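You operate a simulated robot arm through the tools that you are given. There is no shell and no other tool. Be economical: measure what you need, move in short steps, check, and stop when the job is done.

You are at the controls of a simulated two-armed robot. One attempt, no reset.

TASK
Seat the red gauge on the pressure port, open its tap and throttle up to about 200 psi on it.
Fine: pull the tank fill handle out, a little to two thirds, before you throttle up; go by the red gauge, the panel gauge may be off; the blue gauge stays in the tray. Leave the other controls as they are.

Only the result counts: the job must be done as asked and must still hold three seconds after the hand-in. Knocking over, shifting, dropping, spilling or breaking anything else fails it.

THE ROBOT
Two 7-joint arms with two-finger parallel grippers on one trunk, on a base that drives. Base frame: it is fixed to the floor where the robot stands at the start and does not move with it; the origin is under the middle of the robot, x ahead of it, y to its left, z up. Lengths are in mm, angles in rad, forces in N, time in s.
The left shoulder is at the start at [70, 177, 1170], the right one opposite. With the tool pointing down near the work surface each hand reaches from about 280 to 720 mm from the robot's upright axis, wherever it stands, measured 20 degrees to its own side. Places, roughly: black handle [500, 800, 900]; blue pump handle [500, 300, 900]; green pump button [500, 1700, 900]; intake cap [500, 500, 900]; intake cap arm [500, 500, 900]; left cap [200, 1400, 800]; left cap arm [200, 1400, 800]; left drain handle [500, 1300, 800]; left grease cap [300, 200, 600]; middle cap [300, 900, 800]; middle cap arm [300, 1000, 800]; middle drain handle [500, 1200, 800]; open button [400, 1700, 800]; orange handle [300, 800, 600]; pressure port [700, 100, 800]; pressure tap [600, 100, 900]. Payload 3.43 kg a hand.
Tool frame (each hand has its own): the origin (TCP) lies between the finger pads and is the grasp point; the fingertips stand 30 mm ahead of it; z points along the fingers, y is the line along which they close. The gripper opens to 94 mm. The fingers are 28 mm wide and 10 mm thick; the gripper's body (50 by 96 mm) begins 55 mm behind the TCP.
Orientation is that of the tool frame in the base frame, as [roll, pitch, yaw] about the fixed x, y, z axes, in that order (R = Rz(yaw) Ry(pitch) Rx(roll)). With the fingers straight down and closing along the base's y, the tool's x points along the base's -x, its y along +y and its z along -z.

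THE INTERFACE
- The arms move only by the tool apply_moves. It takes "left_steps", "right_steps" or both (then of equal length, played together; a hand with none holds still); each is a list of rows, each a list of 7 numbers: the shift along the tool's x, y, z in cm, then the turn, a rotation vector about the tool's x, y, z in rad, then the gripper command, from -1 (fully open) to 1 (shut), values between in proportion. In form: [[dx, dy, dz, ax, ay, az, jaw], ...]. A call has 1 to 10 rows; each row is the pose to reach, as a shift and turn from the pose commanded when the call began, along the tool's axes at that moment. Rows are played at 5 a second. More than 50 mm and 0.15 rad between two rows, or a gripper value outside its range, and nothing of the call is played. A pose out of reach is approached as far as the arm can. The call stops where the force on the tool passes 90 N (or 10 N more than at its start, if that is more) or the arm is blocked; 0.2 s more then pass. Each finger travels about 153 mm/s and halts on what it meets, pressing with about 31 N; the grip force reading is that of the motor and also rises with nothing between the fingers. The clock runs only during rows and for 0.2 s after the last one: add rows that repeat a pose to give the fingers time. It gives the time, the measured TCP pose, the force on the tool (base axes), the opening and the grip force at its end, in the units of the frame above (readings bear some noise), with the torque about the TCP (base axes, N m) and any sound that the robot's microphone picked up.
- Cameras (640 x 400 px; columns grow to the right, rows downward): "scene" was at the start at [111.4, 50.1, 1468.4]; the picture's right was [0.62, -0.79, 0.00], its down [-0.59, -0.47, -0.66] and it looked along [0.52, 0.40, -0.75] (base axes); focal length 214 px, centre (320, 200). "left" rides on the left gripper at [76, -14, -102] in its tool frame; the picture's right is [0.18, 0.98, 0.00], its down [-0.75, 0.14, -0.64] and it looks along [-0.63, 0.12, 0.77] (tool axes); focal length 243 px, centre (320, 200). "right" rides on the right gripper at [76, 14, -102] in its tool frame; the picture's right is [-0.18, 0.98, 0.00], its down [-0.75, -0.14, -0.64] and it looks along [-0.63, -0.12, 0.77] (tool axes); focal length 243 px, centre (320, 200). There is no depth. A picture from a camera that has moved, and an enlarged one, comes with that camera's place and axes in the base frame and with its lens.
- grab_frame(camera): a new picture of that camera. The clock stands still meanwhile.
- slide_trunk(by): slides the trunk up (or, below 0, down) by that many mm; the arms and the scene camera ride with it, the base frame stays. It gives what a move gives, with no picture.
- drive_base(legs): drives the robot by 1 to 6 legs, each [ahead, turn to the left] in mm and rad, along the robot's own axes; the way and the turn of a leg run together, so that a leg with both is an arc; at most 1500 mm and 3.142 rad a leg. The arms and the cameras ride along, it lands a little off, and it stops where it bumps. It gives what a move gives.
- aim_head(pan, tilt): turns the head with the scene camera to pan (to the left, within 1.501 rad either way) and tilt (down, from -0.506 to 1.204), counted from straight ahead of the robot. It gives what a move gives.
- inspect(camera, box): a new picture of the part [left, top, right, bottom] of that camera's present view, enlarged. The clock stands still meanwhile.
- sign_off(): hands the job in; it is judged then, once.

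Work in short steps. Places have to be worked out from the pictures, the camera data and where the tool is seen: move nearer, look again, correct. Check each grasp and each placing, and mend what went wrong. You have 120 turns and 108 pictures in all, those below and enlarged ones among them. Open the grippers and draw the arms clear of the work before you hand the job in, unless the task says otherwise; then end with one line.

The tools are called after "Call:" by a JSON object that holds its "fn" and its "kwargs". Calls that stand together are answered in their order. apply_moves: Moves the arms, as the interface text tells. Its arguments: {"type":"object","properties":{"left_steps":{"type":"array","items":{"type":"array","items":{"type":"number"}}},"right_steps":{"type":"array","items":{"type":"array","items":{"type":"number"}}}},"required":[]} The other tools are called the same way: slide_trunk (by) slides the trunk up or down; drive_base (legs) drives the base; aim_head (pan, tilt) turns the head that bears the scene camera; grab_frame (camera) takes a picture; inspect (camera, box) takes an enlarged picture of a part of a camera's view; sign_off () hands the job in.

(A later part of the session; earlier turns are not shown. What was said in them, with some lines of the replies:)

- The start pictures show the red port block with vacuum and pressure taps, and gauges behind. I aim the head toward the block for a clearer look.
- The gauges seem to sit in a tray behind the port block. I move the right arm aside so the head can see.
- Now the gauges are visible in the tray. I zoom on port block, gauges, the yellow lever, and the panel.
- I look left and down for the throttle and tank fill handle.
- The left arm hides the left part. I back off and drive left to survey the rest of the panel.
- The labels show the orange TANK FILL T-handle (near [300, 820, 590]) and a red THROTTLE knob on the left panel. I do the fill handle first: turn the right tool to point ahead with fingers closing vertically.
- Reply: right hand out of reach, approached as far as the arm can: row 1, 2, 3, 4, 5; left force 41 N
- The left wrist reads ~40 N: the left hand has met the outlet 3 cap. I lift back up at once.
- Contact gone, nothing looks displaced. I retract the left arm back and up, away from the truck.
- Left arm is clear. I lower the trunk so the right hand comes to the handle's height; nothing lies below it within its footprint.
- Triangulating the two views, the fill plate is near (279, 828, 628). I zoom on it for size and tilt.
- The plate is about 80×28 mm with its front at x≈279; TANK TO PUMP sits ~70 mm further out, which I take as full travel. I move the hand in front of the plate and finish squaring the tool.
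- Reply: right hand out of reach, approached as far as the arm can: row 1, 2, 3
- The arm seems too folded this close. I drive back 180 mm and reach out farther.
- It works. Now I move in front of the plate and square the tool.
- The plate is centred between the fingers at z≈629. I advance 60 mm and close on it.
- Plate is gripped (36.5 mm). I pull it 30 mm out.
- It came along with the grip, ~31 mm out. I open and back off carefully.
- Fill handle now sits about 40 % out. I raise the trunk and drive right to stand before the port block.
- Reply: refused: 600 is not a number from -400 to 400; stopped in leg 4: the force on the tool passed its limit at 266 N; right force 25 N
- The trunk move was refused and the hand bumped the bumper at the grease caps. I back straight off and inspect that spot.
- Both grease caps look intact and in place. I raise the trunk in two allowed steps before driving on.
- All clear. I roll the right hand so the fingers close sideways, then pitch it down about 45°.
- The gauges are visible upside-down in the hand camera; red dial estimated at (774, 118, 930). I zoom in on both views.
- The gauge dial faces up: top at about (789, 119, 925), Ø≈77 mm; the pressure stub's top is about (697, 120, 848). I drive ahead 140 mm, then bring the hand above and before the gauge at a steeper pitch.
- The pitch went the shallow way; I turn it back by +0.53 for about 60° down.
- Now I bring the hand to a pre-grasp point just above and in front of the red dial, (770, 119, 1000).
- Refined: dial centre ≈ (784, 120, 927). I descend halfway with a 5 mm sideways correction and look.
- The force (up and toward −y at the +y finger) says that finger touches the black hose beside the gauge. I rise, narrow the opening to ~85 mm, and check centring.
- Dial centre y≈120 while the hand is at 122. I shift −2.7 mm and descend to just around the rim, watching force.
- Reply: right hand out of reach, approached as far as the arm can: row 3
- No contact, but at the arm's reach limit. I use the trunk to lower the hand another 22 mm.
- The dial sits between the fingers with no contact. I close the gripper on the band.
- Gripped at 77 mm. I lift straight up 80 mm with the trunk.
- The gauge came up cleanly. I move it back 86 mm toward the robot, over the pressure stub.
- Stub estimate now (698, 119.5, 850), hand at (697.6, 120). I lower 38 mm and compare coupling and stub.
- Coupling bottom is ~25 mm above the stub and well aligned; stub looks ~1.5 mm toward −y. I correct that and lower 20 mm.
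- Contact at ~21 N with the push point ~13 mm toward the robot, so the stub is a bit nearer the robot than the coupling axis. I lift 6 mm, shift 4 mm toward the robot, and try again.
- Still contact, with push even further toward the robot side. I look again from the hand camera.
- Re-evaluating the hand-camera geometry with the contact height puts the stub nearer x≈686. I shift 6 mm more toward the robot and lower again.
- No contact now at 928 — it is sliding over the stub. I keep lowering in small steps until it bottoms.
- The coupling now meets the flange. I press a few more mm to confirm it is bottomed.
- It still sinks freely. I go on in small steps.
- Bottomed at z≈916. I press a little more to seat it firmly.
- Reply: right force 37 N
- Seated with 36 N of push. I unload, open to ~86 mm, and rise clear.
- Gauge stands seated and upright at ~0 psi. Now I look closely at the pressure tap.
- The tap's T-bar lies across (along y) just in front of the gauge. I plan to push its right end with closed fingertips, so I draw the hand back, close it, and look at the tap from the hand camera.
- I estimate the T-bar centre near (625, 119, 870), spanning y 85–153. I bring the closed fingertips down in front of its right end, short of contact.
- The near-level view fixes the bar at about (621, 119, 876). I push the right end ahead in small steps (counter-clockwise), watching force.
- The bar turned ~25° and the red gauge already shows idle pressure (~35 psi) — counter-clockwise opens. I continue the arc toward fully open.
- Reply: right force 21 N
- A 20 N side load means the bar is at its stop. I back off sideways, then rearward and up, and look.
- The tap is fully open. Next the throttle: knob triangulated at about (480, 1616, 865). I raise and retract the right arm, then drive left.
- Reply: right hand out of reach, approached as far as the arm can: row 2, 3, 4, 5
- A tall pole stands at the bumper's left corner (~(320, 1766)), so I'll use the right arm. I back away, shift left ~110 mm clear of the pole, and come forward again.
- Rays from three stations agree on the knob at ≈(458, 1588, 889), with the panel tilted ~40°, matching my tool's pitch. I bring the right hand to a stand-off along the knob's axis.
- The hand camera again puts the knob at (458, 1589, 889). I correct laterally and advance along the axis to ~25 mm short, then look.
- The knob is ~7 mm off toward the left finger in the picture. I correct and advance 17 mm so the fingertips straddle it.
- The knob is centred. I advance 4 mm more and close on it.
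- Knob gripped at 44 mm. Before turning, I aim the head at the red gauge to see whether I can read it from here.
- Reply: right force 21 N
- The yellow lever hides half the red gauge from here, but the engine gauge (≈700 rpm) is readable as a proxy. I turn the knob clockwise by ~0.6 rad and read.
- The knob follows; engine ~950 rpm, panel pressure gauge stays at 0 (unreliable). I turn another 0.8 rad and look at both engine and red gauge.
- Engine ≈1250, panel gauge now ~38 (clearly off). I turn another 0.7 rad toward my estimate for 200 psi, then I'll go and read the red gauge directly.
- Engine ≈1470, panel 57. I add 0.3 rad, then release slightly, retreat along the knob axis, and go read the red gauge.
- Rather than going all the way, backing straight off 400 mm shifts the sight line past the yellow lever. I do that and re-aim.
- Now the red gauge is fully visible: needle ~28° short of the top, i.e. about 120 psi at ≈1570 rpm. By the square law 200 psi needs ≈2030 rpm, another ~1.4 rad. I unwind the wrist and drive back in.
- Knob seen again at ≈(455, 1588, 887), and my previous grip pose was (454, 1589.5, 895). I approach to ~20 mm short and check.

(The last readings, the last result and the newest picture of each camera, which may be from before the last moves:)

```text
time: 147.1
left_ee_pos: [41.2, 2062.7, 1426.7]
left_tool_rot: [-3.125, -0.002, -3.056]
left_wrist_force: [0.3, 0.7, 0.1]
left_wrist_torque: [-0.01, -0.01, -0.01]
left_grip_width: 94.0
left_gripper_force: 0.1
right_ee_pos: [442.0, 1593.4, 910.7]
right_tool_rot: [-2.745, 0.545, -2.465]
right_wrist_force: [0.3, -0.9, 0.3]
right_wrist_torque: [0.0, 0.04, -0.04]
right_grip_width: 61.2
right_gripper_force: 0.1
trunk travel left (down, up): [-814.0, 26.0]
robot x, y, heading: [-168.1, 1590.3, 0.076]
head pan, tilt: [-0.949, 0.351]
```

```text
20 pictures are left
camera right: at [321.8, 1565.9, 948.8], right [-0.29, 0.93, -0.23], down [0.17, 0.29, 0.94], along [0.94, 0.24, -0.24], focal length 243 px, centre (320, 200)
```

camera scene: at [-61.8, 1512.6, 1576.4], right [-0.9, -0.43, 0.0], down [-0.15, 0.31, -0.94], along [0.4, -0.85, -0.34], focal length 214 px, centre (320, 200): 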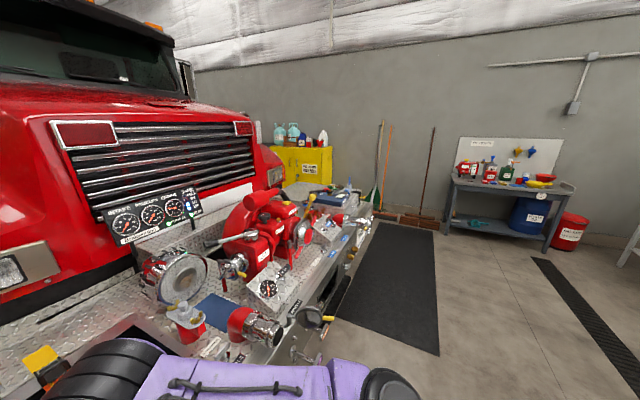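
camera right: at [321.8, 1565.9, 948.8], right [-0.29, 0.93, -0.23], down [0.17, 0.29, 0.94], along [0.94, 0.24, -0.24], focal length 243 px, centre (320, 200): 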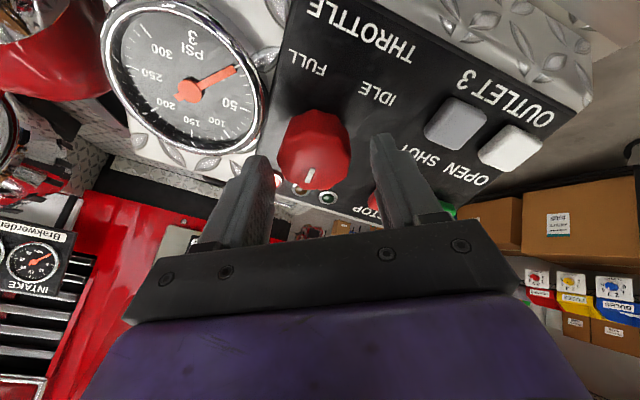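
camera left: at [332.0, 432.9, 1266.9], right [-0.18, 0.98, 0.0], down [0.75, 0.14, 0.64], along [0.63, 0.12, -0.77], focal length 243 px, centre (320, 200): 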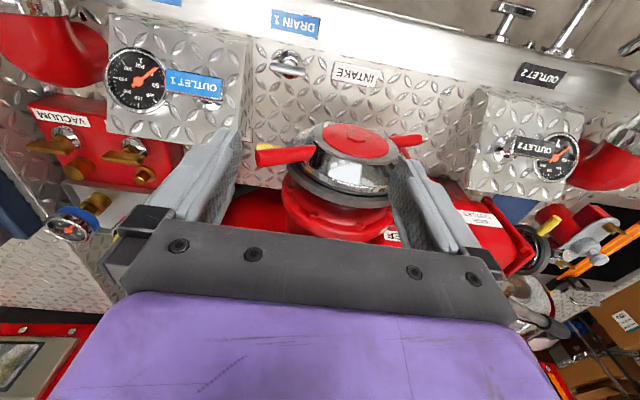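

Offset is ~3.5 mm sideways; I correct, advance 19 mm, and close on the knob.

Call:
{"fn": "apply_moves", "kwargs": {"right_steps": [[0.25, -0.35, 0.6, 0, 0, 0, -0.3], [0.25, -0.35, 1.9, 0, 0, 0, -0.3], [0.25, -0.35, 2.1, 0, 0, 0, 0.2], [0.25, -0.35, 2.1, 0, 0, 0, 1], [0.25, -0.35, 2.1, 0, 0, 0, 1]]}}

Call:
{"fn": "aim_head", "kwargs": {"pan": -1.2, "tilt": 0.35}}

Call:
{"fn": "grab_frame", "kwargs": {"camera": "right"}}

```text
time: 148.3
left_ee_pos: [38.0, 2064.8, 1426.6]
left_tool_rot: [-3.122, 0.001, -3.055]
left_wrist_force: [0.8, 0.5, -0.7]
left_wrist_torque: [0.01, -0.02, -0.03]
left_grip_width: 94.2
left_gripper_force: 0.1
right_ee_pos: [451.1, 1587.8, 895.5]
right_tool_rot: [-2.746, 0.543, -2.462]
right_wrist_force: [-9.2, 8.1, -3.2]
right_wrist_torque: [1.37, 0.43, 0.88]
right_grip_width: 43.8
right_gripper_force: 44.8
trunk travel left (down, up): [-814.0, 26.0]
robot x, y, heading: [-169.8, 1593.6, 0.084]
head pan, tilt: [-0.949, 0.351]
```

```text
time: 149.0
left_ee_pos: [38.3, 2065.4, 1426.3]
left_tool_rot: [-3.124, 0.0, -3.056]
left_wrist_force: [0.1, 0.3, 0.3]
left_wrist_torque: [0.02, 0.01, 0.01]
left_grip_width: 94.0
left_gripper_force: 0.1
right_ee_pos: [451.1, 1586.9, 894.6]
right_tool_rot: [-2.743, 0.544, -2.46]
right_wrist_force: [-13.6, 12.4, -8.6]
right_wrist_torque: [1.51, 0.53, 0.98]
right_grip_width: 43.4
right_gripper_force: 45.0
trunk travel left (down, up): [-814.0, 26.0]
robot x, y, heading: [-165.7, 1596.7, 0.081]
head pan, tilt: [-1.201, 0.351]
```

```text
19 pictures are left
camera right: at [331.3, 1560.1, 932.1], right [-0.29, 0.93, -0.23], down [0.17, 0.29, 0.94], along [0.94, 0.24, -0.24], focal length 243 px, centre (320, 200)
```

right: 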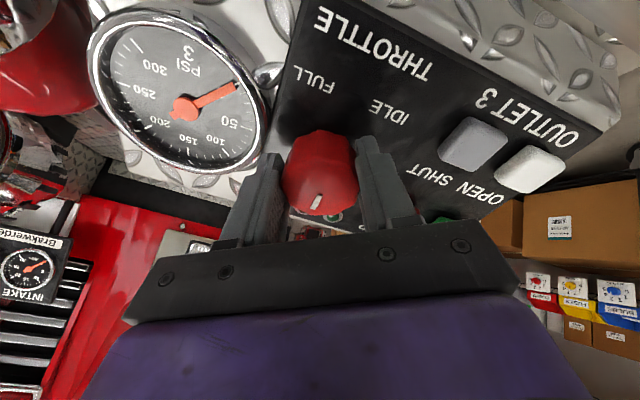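

Gripped. I turn clockwise 1.3 rad and let the engine settle, then read the engine gauge.

Call:
{"fn": "apply_moves", "kwargs": {"right_steps": [[0, 0, 0, 0, 0, 0.145, 1], [0, 0, 0, 0, 0, 0.29, 1], [0, 0, 0, 0, 0, 0.435, 1], [0, 0, 0, 0, 0, 0.58, 1], [0, 0, 0, 0, 0, 0.725, 1], [0, 0, 0, 0, 0, 0.87, 1], [0, 0, 0, 0, 0, 1.015, 1], [0, 0, 0, 0, 0, 1.16, 1], [0, 0, 0, 0, 0, 1.3, 1]]}}

Call:
{"fn": "apply_moves", "kwargs": {"right_steps": [[0, 0, 0, 0, 0, 0, 1], [0, 0, 0, 0, 0, 0, 1], [0, 0, 0, 0, 0, 0, 1], [0, 0, 0, 0, 0, 0, 1], [0, 0, 0, 0, 0, 0, 1], [0, 0, 0, 0, 0, 0, 1], [0, 0, 0, 0, 0, 0, 1], [0, 0, 0, 0, 0, 0, 1]]}}

Call:
{"fn": "inspect", "kwargs": {"camera": "scene", "box": [130, 180, 210, 230]}}

```text
time: 151.0
left_ee_pos: [41.6, 2070.1, 1424.3]
left_tool_rot: [-3.121, -0.001, -3.057]
left_wrist_force: [0.1, 0.6, 0.6]
left_wrist_torque: [0.0, -0.02, 0.0]
left_grip_width: 94.0
left_gripper_force: 0.0
right_ee_pos: [454.6, 1589.2, 896.0]
right_tool_rot: [2.662, 0.475, 2.286]
right_wrist_force: [-5.7, 25.8, -13.3]
right_wrist_torque: [-0.4, 0.78, -0.21]
right_grip_width: 43.5
right_gripper_force: 45.0
trunk travel left (down, up): [-814.0, 26.0]
robot x, y, heading: [-170.7, 1593.2, 0.082]
head pan, tilt: [-1.201, 0.351]
```

```text
time: 152.8
left_ee_pos: [42.1, 2069.4, 1423.9]
left_tool_rot: [-3.121, -0.001, -3.054]
left_wrist_force: [0.2, 0.3, -1.0]
left_wrist_torque: [0.01, 0.0, 0.02]
left_grip_width: 93.8
left_gripper_force: 0.1
right_ee_pos: [453.8, 1589.8, 895.9]
right_tool_rot: [2.662, 0.478, 2.29]
right_wrist_force: [3.9, 27.7, -3.0]
right_wrist_torque: [-0.27, 0.42, -0.19]
right_grip_width: 43.5
right_gripper_force: 45.6
trunk travel left (down, up): [-814.0, 26.0]
robot x, y, heading: [-168.1, 1593.1, 0.082]
head pan, tilt: [-1.201, 0.351]
```

```text
8.00 times, centred on (170, 205) of scene
camera zoom: at [-76.4, 1522.0, 1576.8], right [-0.9, -0.43, 0.0], down [-0.15, 0.3, -0.94], along [0.41, -0.85, -0.34], focal length 1716 px, centre (1520, 160)
```

zoom: 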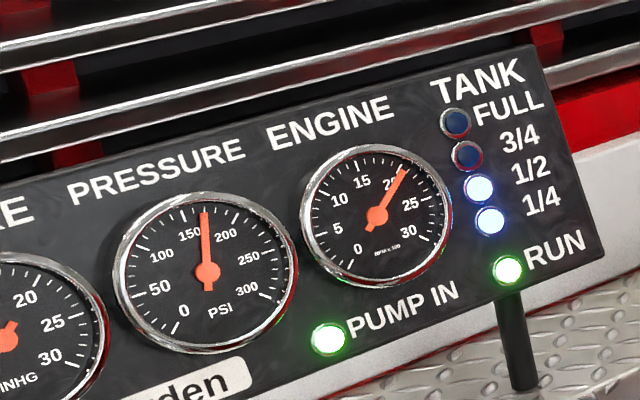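

Engine ≈2070, panel ≈165; my model says ~205 on the red gauge. I release, retreat, back off and read it.

Call:
{"fn": "apply_moves", "kwargs": {"right_steps": [[0, 0, 0, 0, 0, 0, -0.2], [0, 0, 0, 0, 0, 0, -0.2], [0, 0, -2, 0, 0, 0, -0.2], [0, 0, -5, 0, 0, 0, -0.2], [0, 0, -9, 0, 0, 0, -0.2], [0, 0, -13, 0, 0, 0, -0.2]]}}

Call:
{"fn": "drive_base", "kwargs": {"legs": [[-390, 0]]}}

Call:
{"fn": "aim_head", "kwargs": {"pan": -0.96, "tilt": 0.35}}

Call:
{"fn": "inspect", "kwargs": {"camera": "scene", "box": [300, 190, 340, 215]}}

```text
time: 154.2
left_ee_pos: [36.4, 2062.7, 1427.5]
left_tool_rot: [-3.127, 0.001, -3.055]
left_wrist_force: [-0.9, -0.4, -0.2]
left_wrist_torque: [0.01, -0.05, 0.02]
left_grip_width: 93.9
left_gripper_force: 0.0
right_ee_pos: [370.5, 1585.2, 999.3]
right_tool_rot: [2.658, 0.475, 2.287]
right_wrist_force: [0.1, 0.2, -0.2]
right_wrist_torque: [-0.01, 0.01, -0.01]
right_grip_width: 56.3
right_gripper_force: 0.1
trunk travel left (down, up): [-814.0, 26.0]
robot x, y, heading: [-169.5, 1587.4, 0.082]
head pan, tilt: [-1.201, 0.351]
```

```text
time: 156.7
left_ee_pos: [-342.5, 2031.4, 1426.1]
left_tool_rot: [-3.126, -0.001, -3.062]
left_wrist_force: [0.4, 0.2, -0.2]
left_wrist_torque: [-0.01, 0.01, 0.0]
left_grip_width: 93.8
left_gripper_force: 0.2
right_ee_pos: [-14.4, 1551.3, 997.8]
right_tool_rot: [2.663, 0.475, 2.282]
right_wrist_force: [0.1, -0.2, 0.1]
right_wrist_torque: [0.03, 0.0, -0.03]
right_grip_width: 56.0
right_gripper_force: 0.0
trunk travel left (down, up): [-814.0, 26.0]
robot x, y, heading: [-558.2, 1562.3, 0.075]
head pan, tilt: [-1.201, 0.351]
```

```text
time: 157.4
left_ee_pos: [-345.1, 2031.6, 1426.8]
left_tool_rot: [-3.126, 0.001, -3.065]
left_wrist_force: [-0.7, -0.1, 0.8]
left_wrist_torque: [0.0, 0.0, -0.02]
left_grip_width: 94.1
left_gripper_force: 0.1
right_ee_pos: [-14.8, 1551.2, 998.7]
right_tool_rot: [2.66, 0.475, 2.281]
right_wrist_force: [-0.3, -0.7, -0.5]
right_wrist_torque: [-0.01, 0.01, 0.01]
right_grip_width: 56.6
right_gripper_force: 0.0
trunk travel left (down, up): [-814.0, 26.0]
robot x, y, heading: [-552.1, 1561.4, 0.078]
head pan, tilt: [-0.96, 0.351]
```

```text
16.00 times, centred on (320, 202) of scene
camera zoom: at [-448.3, 1494.6, 1576.5], right [-0.77, -0.63, 0.0], down [-0.22, 0.27, -0.94], along [0.59, -0.73, -0.34], focal length 3432 px, centre (320, 160)
```

zoom: 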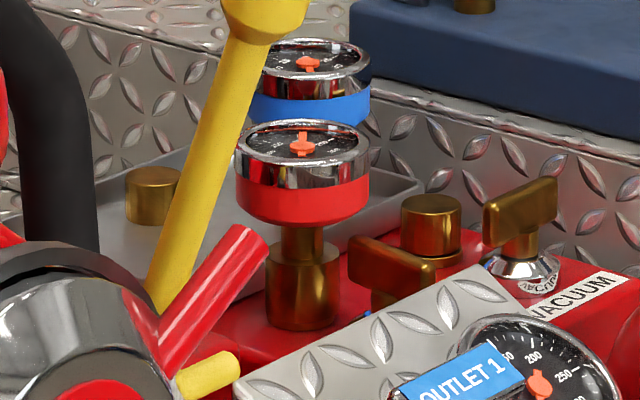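

Needle ≈52° past the top: ~207 psi by this oblique view. I drive over for a straight front reading before deciding on a trim.

Call:
{"fn": "drive_base", "kwargs": {"legs": [[0, -1.645], [1200, 0], [0, 1.57]]}}

Call:
{"fn": "aim_head", "kwargs": {"pan": -0.2, "tilt": 0.5}}

Call:
{"fn": "grab_frame", "kwargs": {"camera": "scene"}}

```text
time: 171.0
left_ee_pos: [-268.6, 870.0, 1427.2]
left_tool_rot: [-3.126, -0.001, -3.12]
left_wrist_force: [0.2, 0.7, 0.2]
left_wrist_torque: [0.02, 0.0, 0.0]
left_grip_width: 93.7
left_gripper_force: 0.1
right_ee_pos: [35.1, 370.6, 998.1]
right_tool_rot: [2.658, 0.475, 2.225]
right_wrist_force: [-0.5, -0.4, 0.4]
right_wrist_torque: [-0.03, 0.0, 0.02]
right_grip_width: 56.3
right_gripper_force: 0.1
trunk travel left (down, up): [-814.0, 26.0]
robot x, y, heading: [-501.0, 413.0, 0.021]
head pan, tilt: [-0.96, 0.351]
```

```text
time: 172.1
left_ee_pos: [-267.8, 869.1, 1427.2]
left_tool_rot: [-3.127, -0.001, -3.121]
left_wrist_force: [-0.2, 0.1, 0.4]
left_wrist_torque: [0.0, -0.05, 0.02]
left_grip_width: 93.7
left_gripper_force: 0.1
right_ee_pos: [34.5, 370.7, 997.7]
right_tool_rot: [2.658, 0.475, 2.225]
right_wrist_force: [-0.5, -0.2, -0.3]
right_wrist_torque: [0.0, -0.01, 0.0]
right_grip_width: 56.6
right_gripper_force: 0.1
trunk travel left (down, up): [-814.0, 26.0]
robot x, y, heading: [-504.8, 410.9, 0.017]
head pan, tilt: [-0.201, 0.499]
```

```text
16 pictures are left
camera scene: at [-365.7, 397.6, 1562.8], right [-0.18, -0.98, 0.0], down [-0.47, 0.09, -0.88], along [0.86, -0.16, -0.48], focal length 214 px, centre (320, 200)
```

scene: 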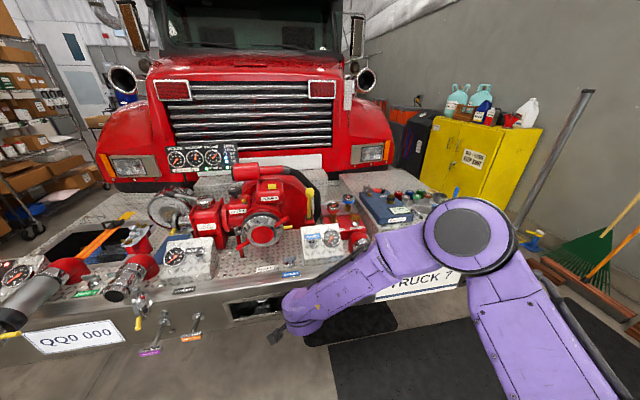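

Call:
{"fn": "inspect", "kwargs": {"camera": "scene", "box": [320, 188, 360, 213]}}

Call:
{"fn": "inspect", "kwargs": {"camera": "scene", "box": [165, 140, 245, 175]}}

```text
16.00 times, centred on (340, 200) of scene
camera zoom: at [-365.7, 397.6, 1562.8], right [-0.18, -0.98, 0.0], down [-0.47, 0.09, -0.88], along [0.86, -0.16, -0.48], focal length 3432 px, centre (0, 192)
```

zoom: 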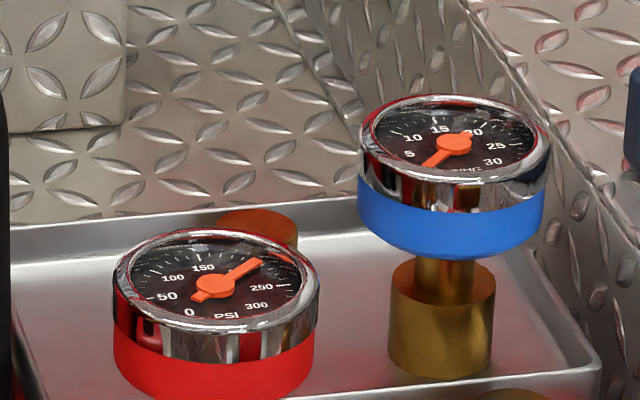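

```text
8.00 times, centred on (205, 158) of scene
camera zoom: at [-365.7, 397.6, 1562.8], right [-0.18, -0.98, 0.0], down [-0.47, 0.09, -0.88], along [0.86, -0.16, -0.48], focal length 1716 px, centre (1240, 540)
```

zoom: 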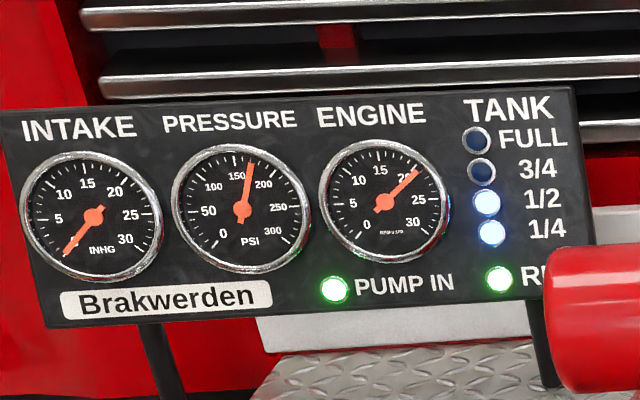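

Front view confirms: needle ≈52° past 150, i.e. ~208 psi. That's a bit high, so I'll go back for a small trim (−0.12 rad), keeping the same wrist angle so re-gripping does not shift the knob.

Call:
{"fn": "drive_base", "kwargs": {"legs": [[0, 1.6], [1152, 0], [0, -1.54]]}}

Call:
{"fn": "aim_head", "kwargs": {"pan": -0.96, "tilt": 0.35}}

```text
time: 185.8
left_ee_pos: [-410.1, 2042.3, 1427.6]
left_tool_rot: [-3.127, -0.002, -3.038]
left_wrist_force: [0.5, -0.2, -0.4]
left_wrist_torque: [0.05, 0.01, -0.01]
left_grip_width: 94.1
left_gripper_force: 0.1
right_ee_pos: [-67.4, 1572.2, 997.0]
right_tool_rot: [2.659, 0.475, 2.307]
right_wrist_force: [-0.7, 0.1, 0.4]
right_wrist_torque: [0.01, 0.0, 0.03]
right_grip_width: 56.5
right_gripper_force: 0.0
trunk travel left (down, up): [-814.0, 26.0]
robot x, y, heading: [-606.5, 1570.6, 0.095]
head pan, tilt: [-0.201, 0.499]
```

```text
time: 186.9
left_ee_pos: [-410.2, 2042.2, 1426.8]
left_tool_rot: [-3.127, -0.002, -3.037]
left_wrist_force: [0.3, 0.1, -0.7]
left_wrist_torque: [0.0, -0.02, -0.01]
left_grip_width: 94.1
left_gripper_force: 0.1
right_ee_pos: [-67.2, 1571.0, 998.5]
right_tool_rot: [2.659, 0.475, 2.306]
right_wrist_force: [0.9, -0.2, -0.7]
right_wrist_torque: [0.01, 0.01, 0.01]
right_grip_width: 56.5
right_gripper_force: 0.0
trunk travel left (down, up): [-814.0, 26.0]
robot x, y, heading: [-609.6, 1563.6, 0.095]
head pan, tilt: [-0.96, 0.351]
```

I drive forward 430 mm to the stand-off and look at the knob.

Call:
{"fn": "drive_base", "kwargs": {"legs": [[430, 0]]}}

Call:
{"fn": "grab_frame", "kwargs": {"camera": "right"}}

```text
time: 189.4
left_ee_pos: [4.2, 2085.3, 1426.7]
left_tool_rot: [-3.126, -0.001, -3.035]
left_wrist_force: [0.1, -0.1, -0.5]
left_wrist_torque: [0.03, 0.0, -0.01]
left_grip_width: 93.9
left_gripper_force: 0.0
right_ee_pos: [349.4, 1614.6, 998.9]
right_tool_rot: [2.659, 0.477, 2.309]
right_wrist_force: [0.2, 0.2, 0.2]
right_wrist_torque: [-0.03, 0.02, 0.01]
right_grip_width: 56.3
right_gripper_force: 0.0
trunk travel left (down, up): [-814.0, 26.0]
robot x, y, heading: [-190.5, 1607.3, 0.103]
head pan, tilt: [-0.96, 0.351]
```

```text
13 pictures are left
camera right: at [248.2, 1675.2, 1051.4], right [0.61, 0.62, 0.49], down [-0.02, -0.61, 0.79], along [0.79, -0.49, -0.36], focal length 243 px, centre (320, 200)
```

right: 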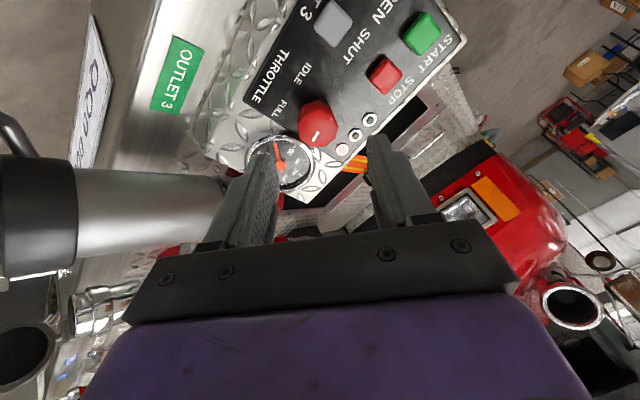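

I approach with lateral correction to ~25 mm short and check the alignment.

Call:
{"fn": "apply_moves", "kwargs": {"right_steps": [[-1, -0.2, 3.5, 0, 0, 0, -0.2], [-2, -0.4, 7, 0, 0, 0, -0.2], [-2.9, -0.5, 10, 0, 0, 0, -0.2], [-2.9, -0.5, 12, 0, 0, 0, -0.3]]}}

Call:
{"fn": "grab_frame", "kwargs": {"camera": "right"}}

```text
time: 190.4
left_ee_pos: [6.8, 2086.4, 1426.3]
left_tool_rot: [-3.126, -0.002, -3.034]
left_wrist_force: [0.4, 0.7, 0.1]
left_wrist_torque: [-0.01, 0.0, -0.01]
left_grip_width: 94.0
left_gripper_force: 0.1
right_ee_pos: [439.8, 1592.4, 915.3]
right_tool_rot: [2.661, 0.476, 2.311]
right_wrist_force: [0.1, -0.2, 0.2]
right_wrist_torque: [-0.01, 0.04, 0.01]
right_grip_width: 61.2
right_gripper_force: 0.0
trunk travel left (down, up): [-814.0, 26.0]
robot x, y, heading: [-190.9, 1610.0, 0.101]
head pan, tilt: [-0.96, 0.351]
```

```text
12 pictures are left
camera right: at [338.7, 1652.1, 967.6], right [0.61, 0.62, 0.49], down [-0.02, -0.61, 0.79], along [0.79, -0.49, -0.36], focal length 243 px, centre (320, 200)
```

right: 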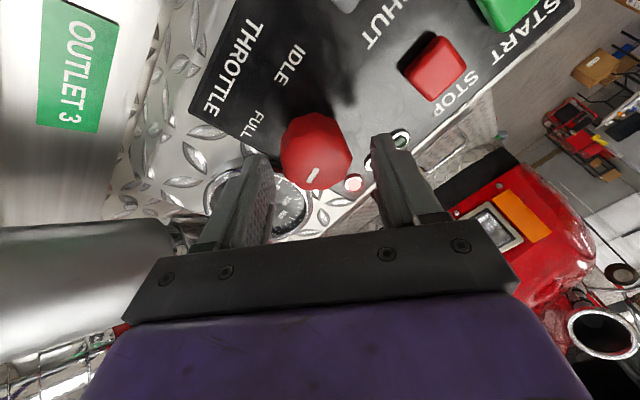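

The picture matches the earlier successful approach, so I apply the same final correction and close.

Call:
{"fn": "apply_moves", "kwargs": {"right_steps": [[0.25, -0.35, 0.6, 0, 0, 0, -0.3], [0.25, -0.35, 1.9, 0, 0, 0, -0.3], [0.25, -0.35, 2.1, 0, 0, 0, 0.2], [0.25, -0.35, 2.1, 0, 0, 0, 1], [0.25, -0.35, 2.1, 0, 0, 0, 1]]}}

Call:
{"fn": "aim_head", "kwargs": {"pan": -1.2, "tilt": 0.35}}

Call:
{"fn": "inspect", "kwargs": {"camera": "scene", "box": [110, 170, 230, 240]}}

```text
time: 191.7
left_ee_pos: [4.7, 2085.4, 1426.3]
left_tool_rot: [-3.125, -0.001, -3.036]
left_wrist_force: [1.2, 0.3, 0.4]
left_wrist_torque: [0.0, 0.0, -0.03]
left_grip_width: 94.1
left_gripper_force: 0.1
right_ee_pos: [447.0, 1593.5, 895.8]
right_tool_rot: [2.66, 0.475, 2.311]
right_wrist_force: [-4.0, 1.7, 4.8]
right_wrist_torque: [-0.15, 0.91, -0.11]
right_grip_width: 44.1
right_gripper_force: 45.2
trunk travel left (down, up): [-814.0, 26.0]
robot x, y, heading: [-192.4, 1607.7, 0.101]
head pan, tilt: [-0.96, 0.351]
```

```text
time: 192.4
left_ee_pos: [4.7, 2086.3, 1427.0]
left_tool_rot: [-3.123, 0.0, -3.035]
left_wrist_force: [-0.2, 0.8, 0.1]
left_wrist_torque: [0.02, -0.01, 0.0]
left_grip_width: 94.1
left_gripper_force: 0.1
right_ee_pos: [446.7, 1594.1, 896.4]
right_tool_rot: [2.662, 0.477, 2.311]
right_wrist_force: [-5.5, 2.9, 1.3]
right_wrist_torque: [-0.46, 0.69, -0.25]
right_grip_width: 43.9
right_gripper_force: 44.7
trunk travel left (down, up): [-814.0, 26.0]
robot x, y, heading: [-188.6, 1605.7, 0.104]
head pan, tilt: [-1.201, 0.351]
```

```text
5.33 times, centred on (170, 205) of scene
camera zoom: at [-100.8, 1533.9, 1576.6], right [-0.89, -0.46, 0.0], down [-0.16, 0.31, -0.94], along [0.43, -0.84, -0.34], focal length 1144 px, centre (1120, 173)
```

zoom: 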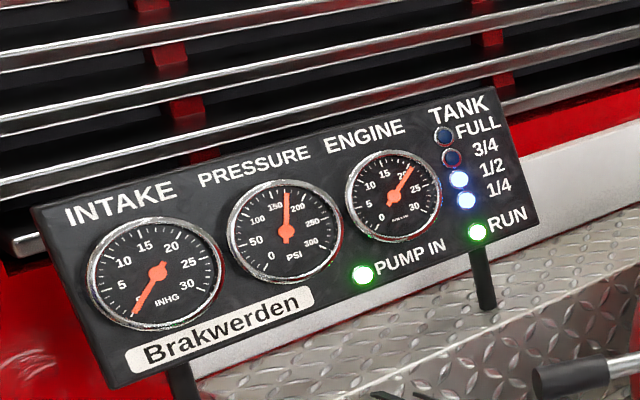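

Gripped with no disturbance (engine unchanged). I turn back 0.12 rad, release, and retreat.

Call:
{"fn": "apply_moves", "kwargs": {"right_steps": [[0, 0, 0, 0, 0, -0.06, 1], [0, 0, 0, 0, 0, -0.12, 1], [0, 0, 0, 0, 0, -0.12, 1], [0, 0, 0, 0, 0, -0.12, -0.2], [0, 0, 0, 0, 0, -0.12, -0.2], [0, 0, -2, 0, 0, -0.12, -0.2], [0, 0, -5, 0, 0, -0.12, -0.2], [0, 0, -9, 0, 0, -0.12, -0.2], [0, 0, -13, 0, 0, -0.12, -0.2]]}}

Call:
{"fn": "drive_base", "kwargs": {"legs": [[-390, 0]]}}

Call:
{"fn": "aim_head", "kwargs": {"pan": -0.96, "tilt": 0.35}}

Call:
{"fn": "inspect", "kwargs": {"camera": "scene", "box": [300, 190, 340, 215]}}

```text
time: 194.4
left_ee_pos: [3.3, 2086.6, 1427.0]
left_tool_rot: [-3.126, 0.001, -3.034]
left_wrist_force: [-0.2, 0.1, 0.3]
left_wrist_torque: [0.0, -0.03, 0.02]
left_grip_width: 94.1
left_gripper_force: 0.1
right_ee_pos: [366.7, 1589.4, 1001.4]
right_tool_rot: [2.72, 0.53, 2.433]
right_wrist_force: [-0.6, 0.6, 0.7]
right_wrist_torque: [0.02, -0.02, 0.07]
right_grip_width: 56.3
right_gripper_force: 0.1
trunk travel left (down, up): [-814.0, 26.0]
robot x, y, heading: [-193.4, 1607.7, 0.104]
head pan, tilt: [-1.201, 0.351]
```

```text
time: 196.9
left_ee_pos: [-384.2, 2044.7, 1426.0]
left_tool_rot: [-3.125, -0.001, -3.04]
left_wrist_force: [0.2, 0.4, -0.4]
left_wrist_torque: [0.0, 0.03, 0.01]
left_grip_width: 93.8
left_gripper_force: 0.1
right_ee_pos: [-24.5, 1546.9, 999.6]
right_tool_rot: [2.72, 0.527, 2.427]
right_wrist_force: [0.0, -0.1, -0.1]
right_wrist_torque: [0.04, -0.01, 0.02]
right_grip_width: 56.4
right_gripper_force: 0.1
trunk travel left (down, up): [-814.0, 26.0]
robot x, y, heading: [-585.1, 1570.0, 0.093]
head pan, tilt: [-1.201, 0.351]
```

```text
time: 197.7
left_ee_pos: [-387.0, 2044.1, 1426.7]
left_tool_rot: [-3.127, 0.001, -3.039]
left_wrist_force: [0.8, -0.3, 0.1]
left_wrist_torque: [0.0, -0.02, 0.03]
left_grip_width: 93.6
left_gripper_force: 0.0
right_ee_pos: [-27.0, 1547.1, 1000.6]
right_tool_rot: [2.72, 0.529, 2.429]
right_wrist_force: [-1.1, -0.5, 0.3]
right_wrist_torque: [-0.01, 0.01, 0.0]
right_grip_width: 56.4
right_gripper_force: 0.0
trunk travel left (down, up): [-814.0, 26.0]
robot x, y, heading: [-584.9, 1572.6, 0.099]
head pan, tilt: [-0.96, 0.351]
```

```text
16.00 times, centred on (320, 202) of scene
camera zoom: at [-476.2, 1505.2, 1576.5], right [-0.76, -0.65, 0.0], down [-0.22, 0.26, -0.94], along [0.61, -0.71, -0.34], focal length 3432 px, centre (320, 160)
```

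zoom: 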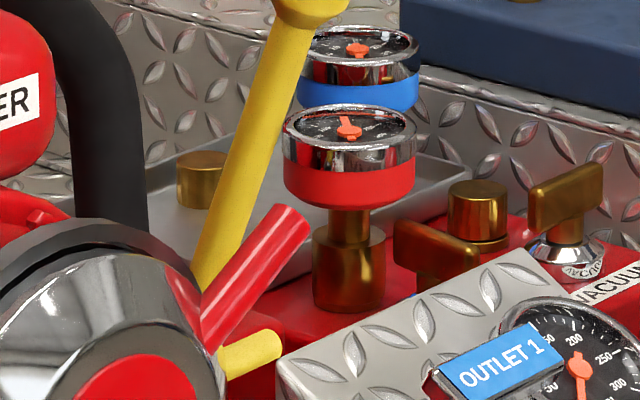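

Needle is now ≈44° past 150: ~199 psi on the red gauge. I open the right gripper fully; both arms are clear of the truck.

Call:
{"fn": "apply_moves", "kwargs": {"right_steps": [[0, 0, -2, 0, 0, 0, -1], [0, 0, -2, 0, 0, 0, -1], [0, 0, -2, 0, 0, 0, -1]]}}

Call:
{"fn": "inspect", "kwargs": {"camera": "scene", "box": [300, 190, 340, 215]}}

Call:
{"fn": "grab_frame", "kwargs": {"camera": "scene"}}

```text
time: 198.4
left_ee_pos: [-385.4, 2045.1, 1426.7]
left_tool_rot: [-3.127, -0.001, -3.041]
left_wrist_force: [0.0, 0.9, 0.2]
left_wrist_torque: [0.03, -0.02, -0.03]
left_grip_width: 94.0
left_gripper_force: 0.1
right_ee_pos: [-38.9, 1548.4, 1014.7]
right_tool_rot: [2.719, 0.528, 2.427]
right_wrist_force: [0.0, -0.9, -0.4]
right_wrist_torque: [0.01, -0.03, -0.03]
right_grip_width: 94.0
right_gripper_force: 0.1
trunk travel left (down, up): [-814.0, 26.0]
robot x, y, heading: [-585.3, 1570.9, 0.099]
head pan, tilt: [-0.96, 0.351]
```

```text
16.00 times, centred on (320, 202) of scene
camera zoom: at [-474.7, 1505.3, 1576.4], right [-0.76, -0.65, 0.0], down [-0.22, 0.26, -0.94], along [0.61, -0.71, -0.34], focal length 3432 px, centre (320, 160)
```

zoom: 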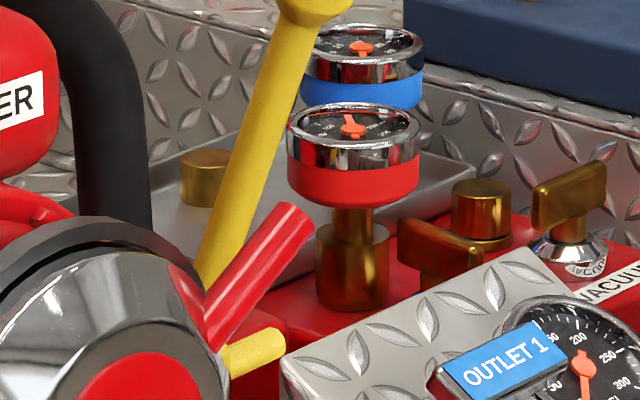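

```text
8 pictures are left
camera scene: at [-474.7, 1505.3, 1576.4], right [-0.76, -0.65, 0.0], down [-0.22, 0.26, -0.94], along [0.61, -0.71, -0.34], focal length 214 px, centre (320, 200)
```

scene: 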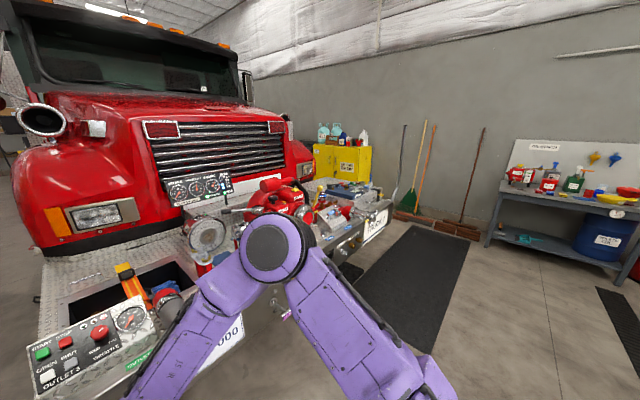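

The gauge is steady near 200 psi, the tap is open, the fill handle is part out, the blue gauge is in its tray, and the arms are clear. I hand in.

Call:
{"fn": "sign_off", "kwargs": {}}

```text
The job is handed in.
```

I handed the job in with the red gauge seated on the pressure port, its tap fully open, the tank fill handle about 40% out, and the throttle set so the red gauge reads about 200 psi. The blue gauge is still in its tray. Both hands brushed or bumped the truck on the way: the left touched the outlet 3 cap at about 40 N, and the right hit the bumper by the grease caps at 266 N. Nothing looked moved in the pictures after either.
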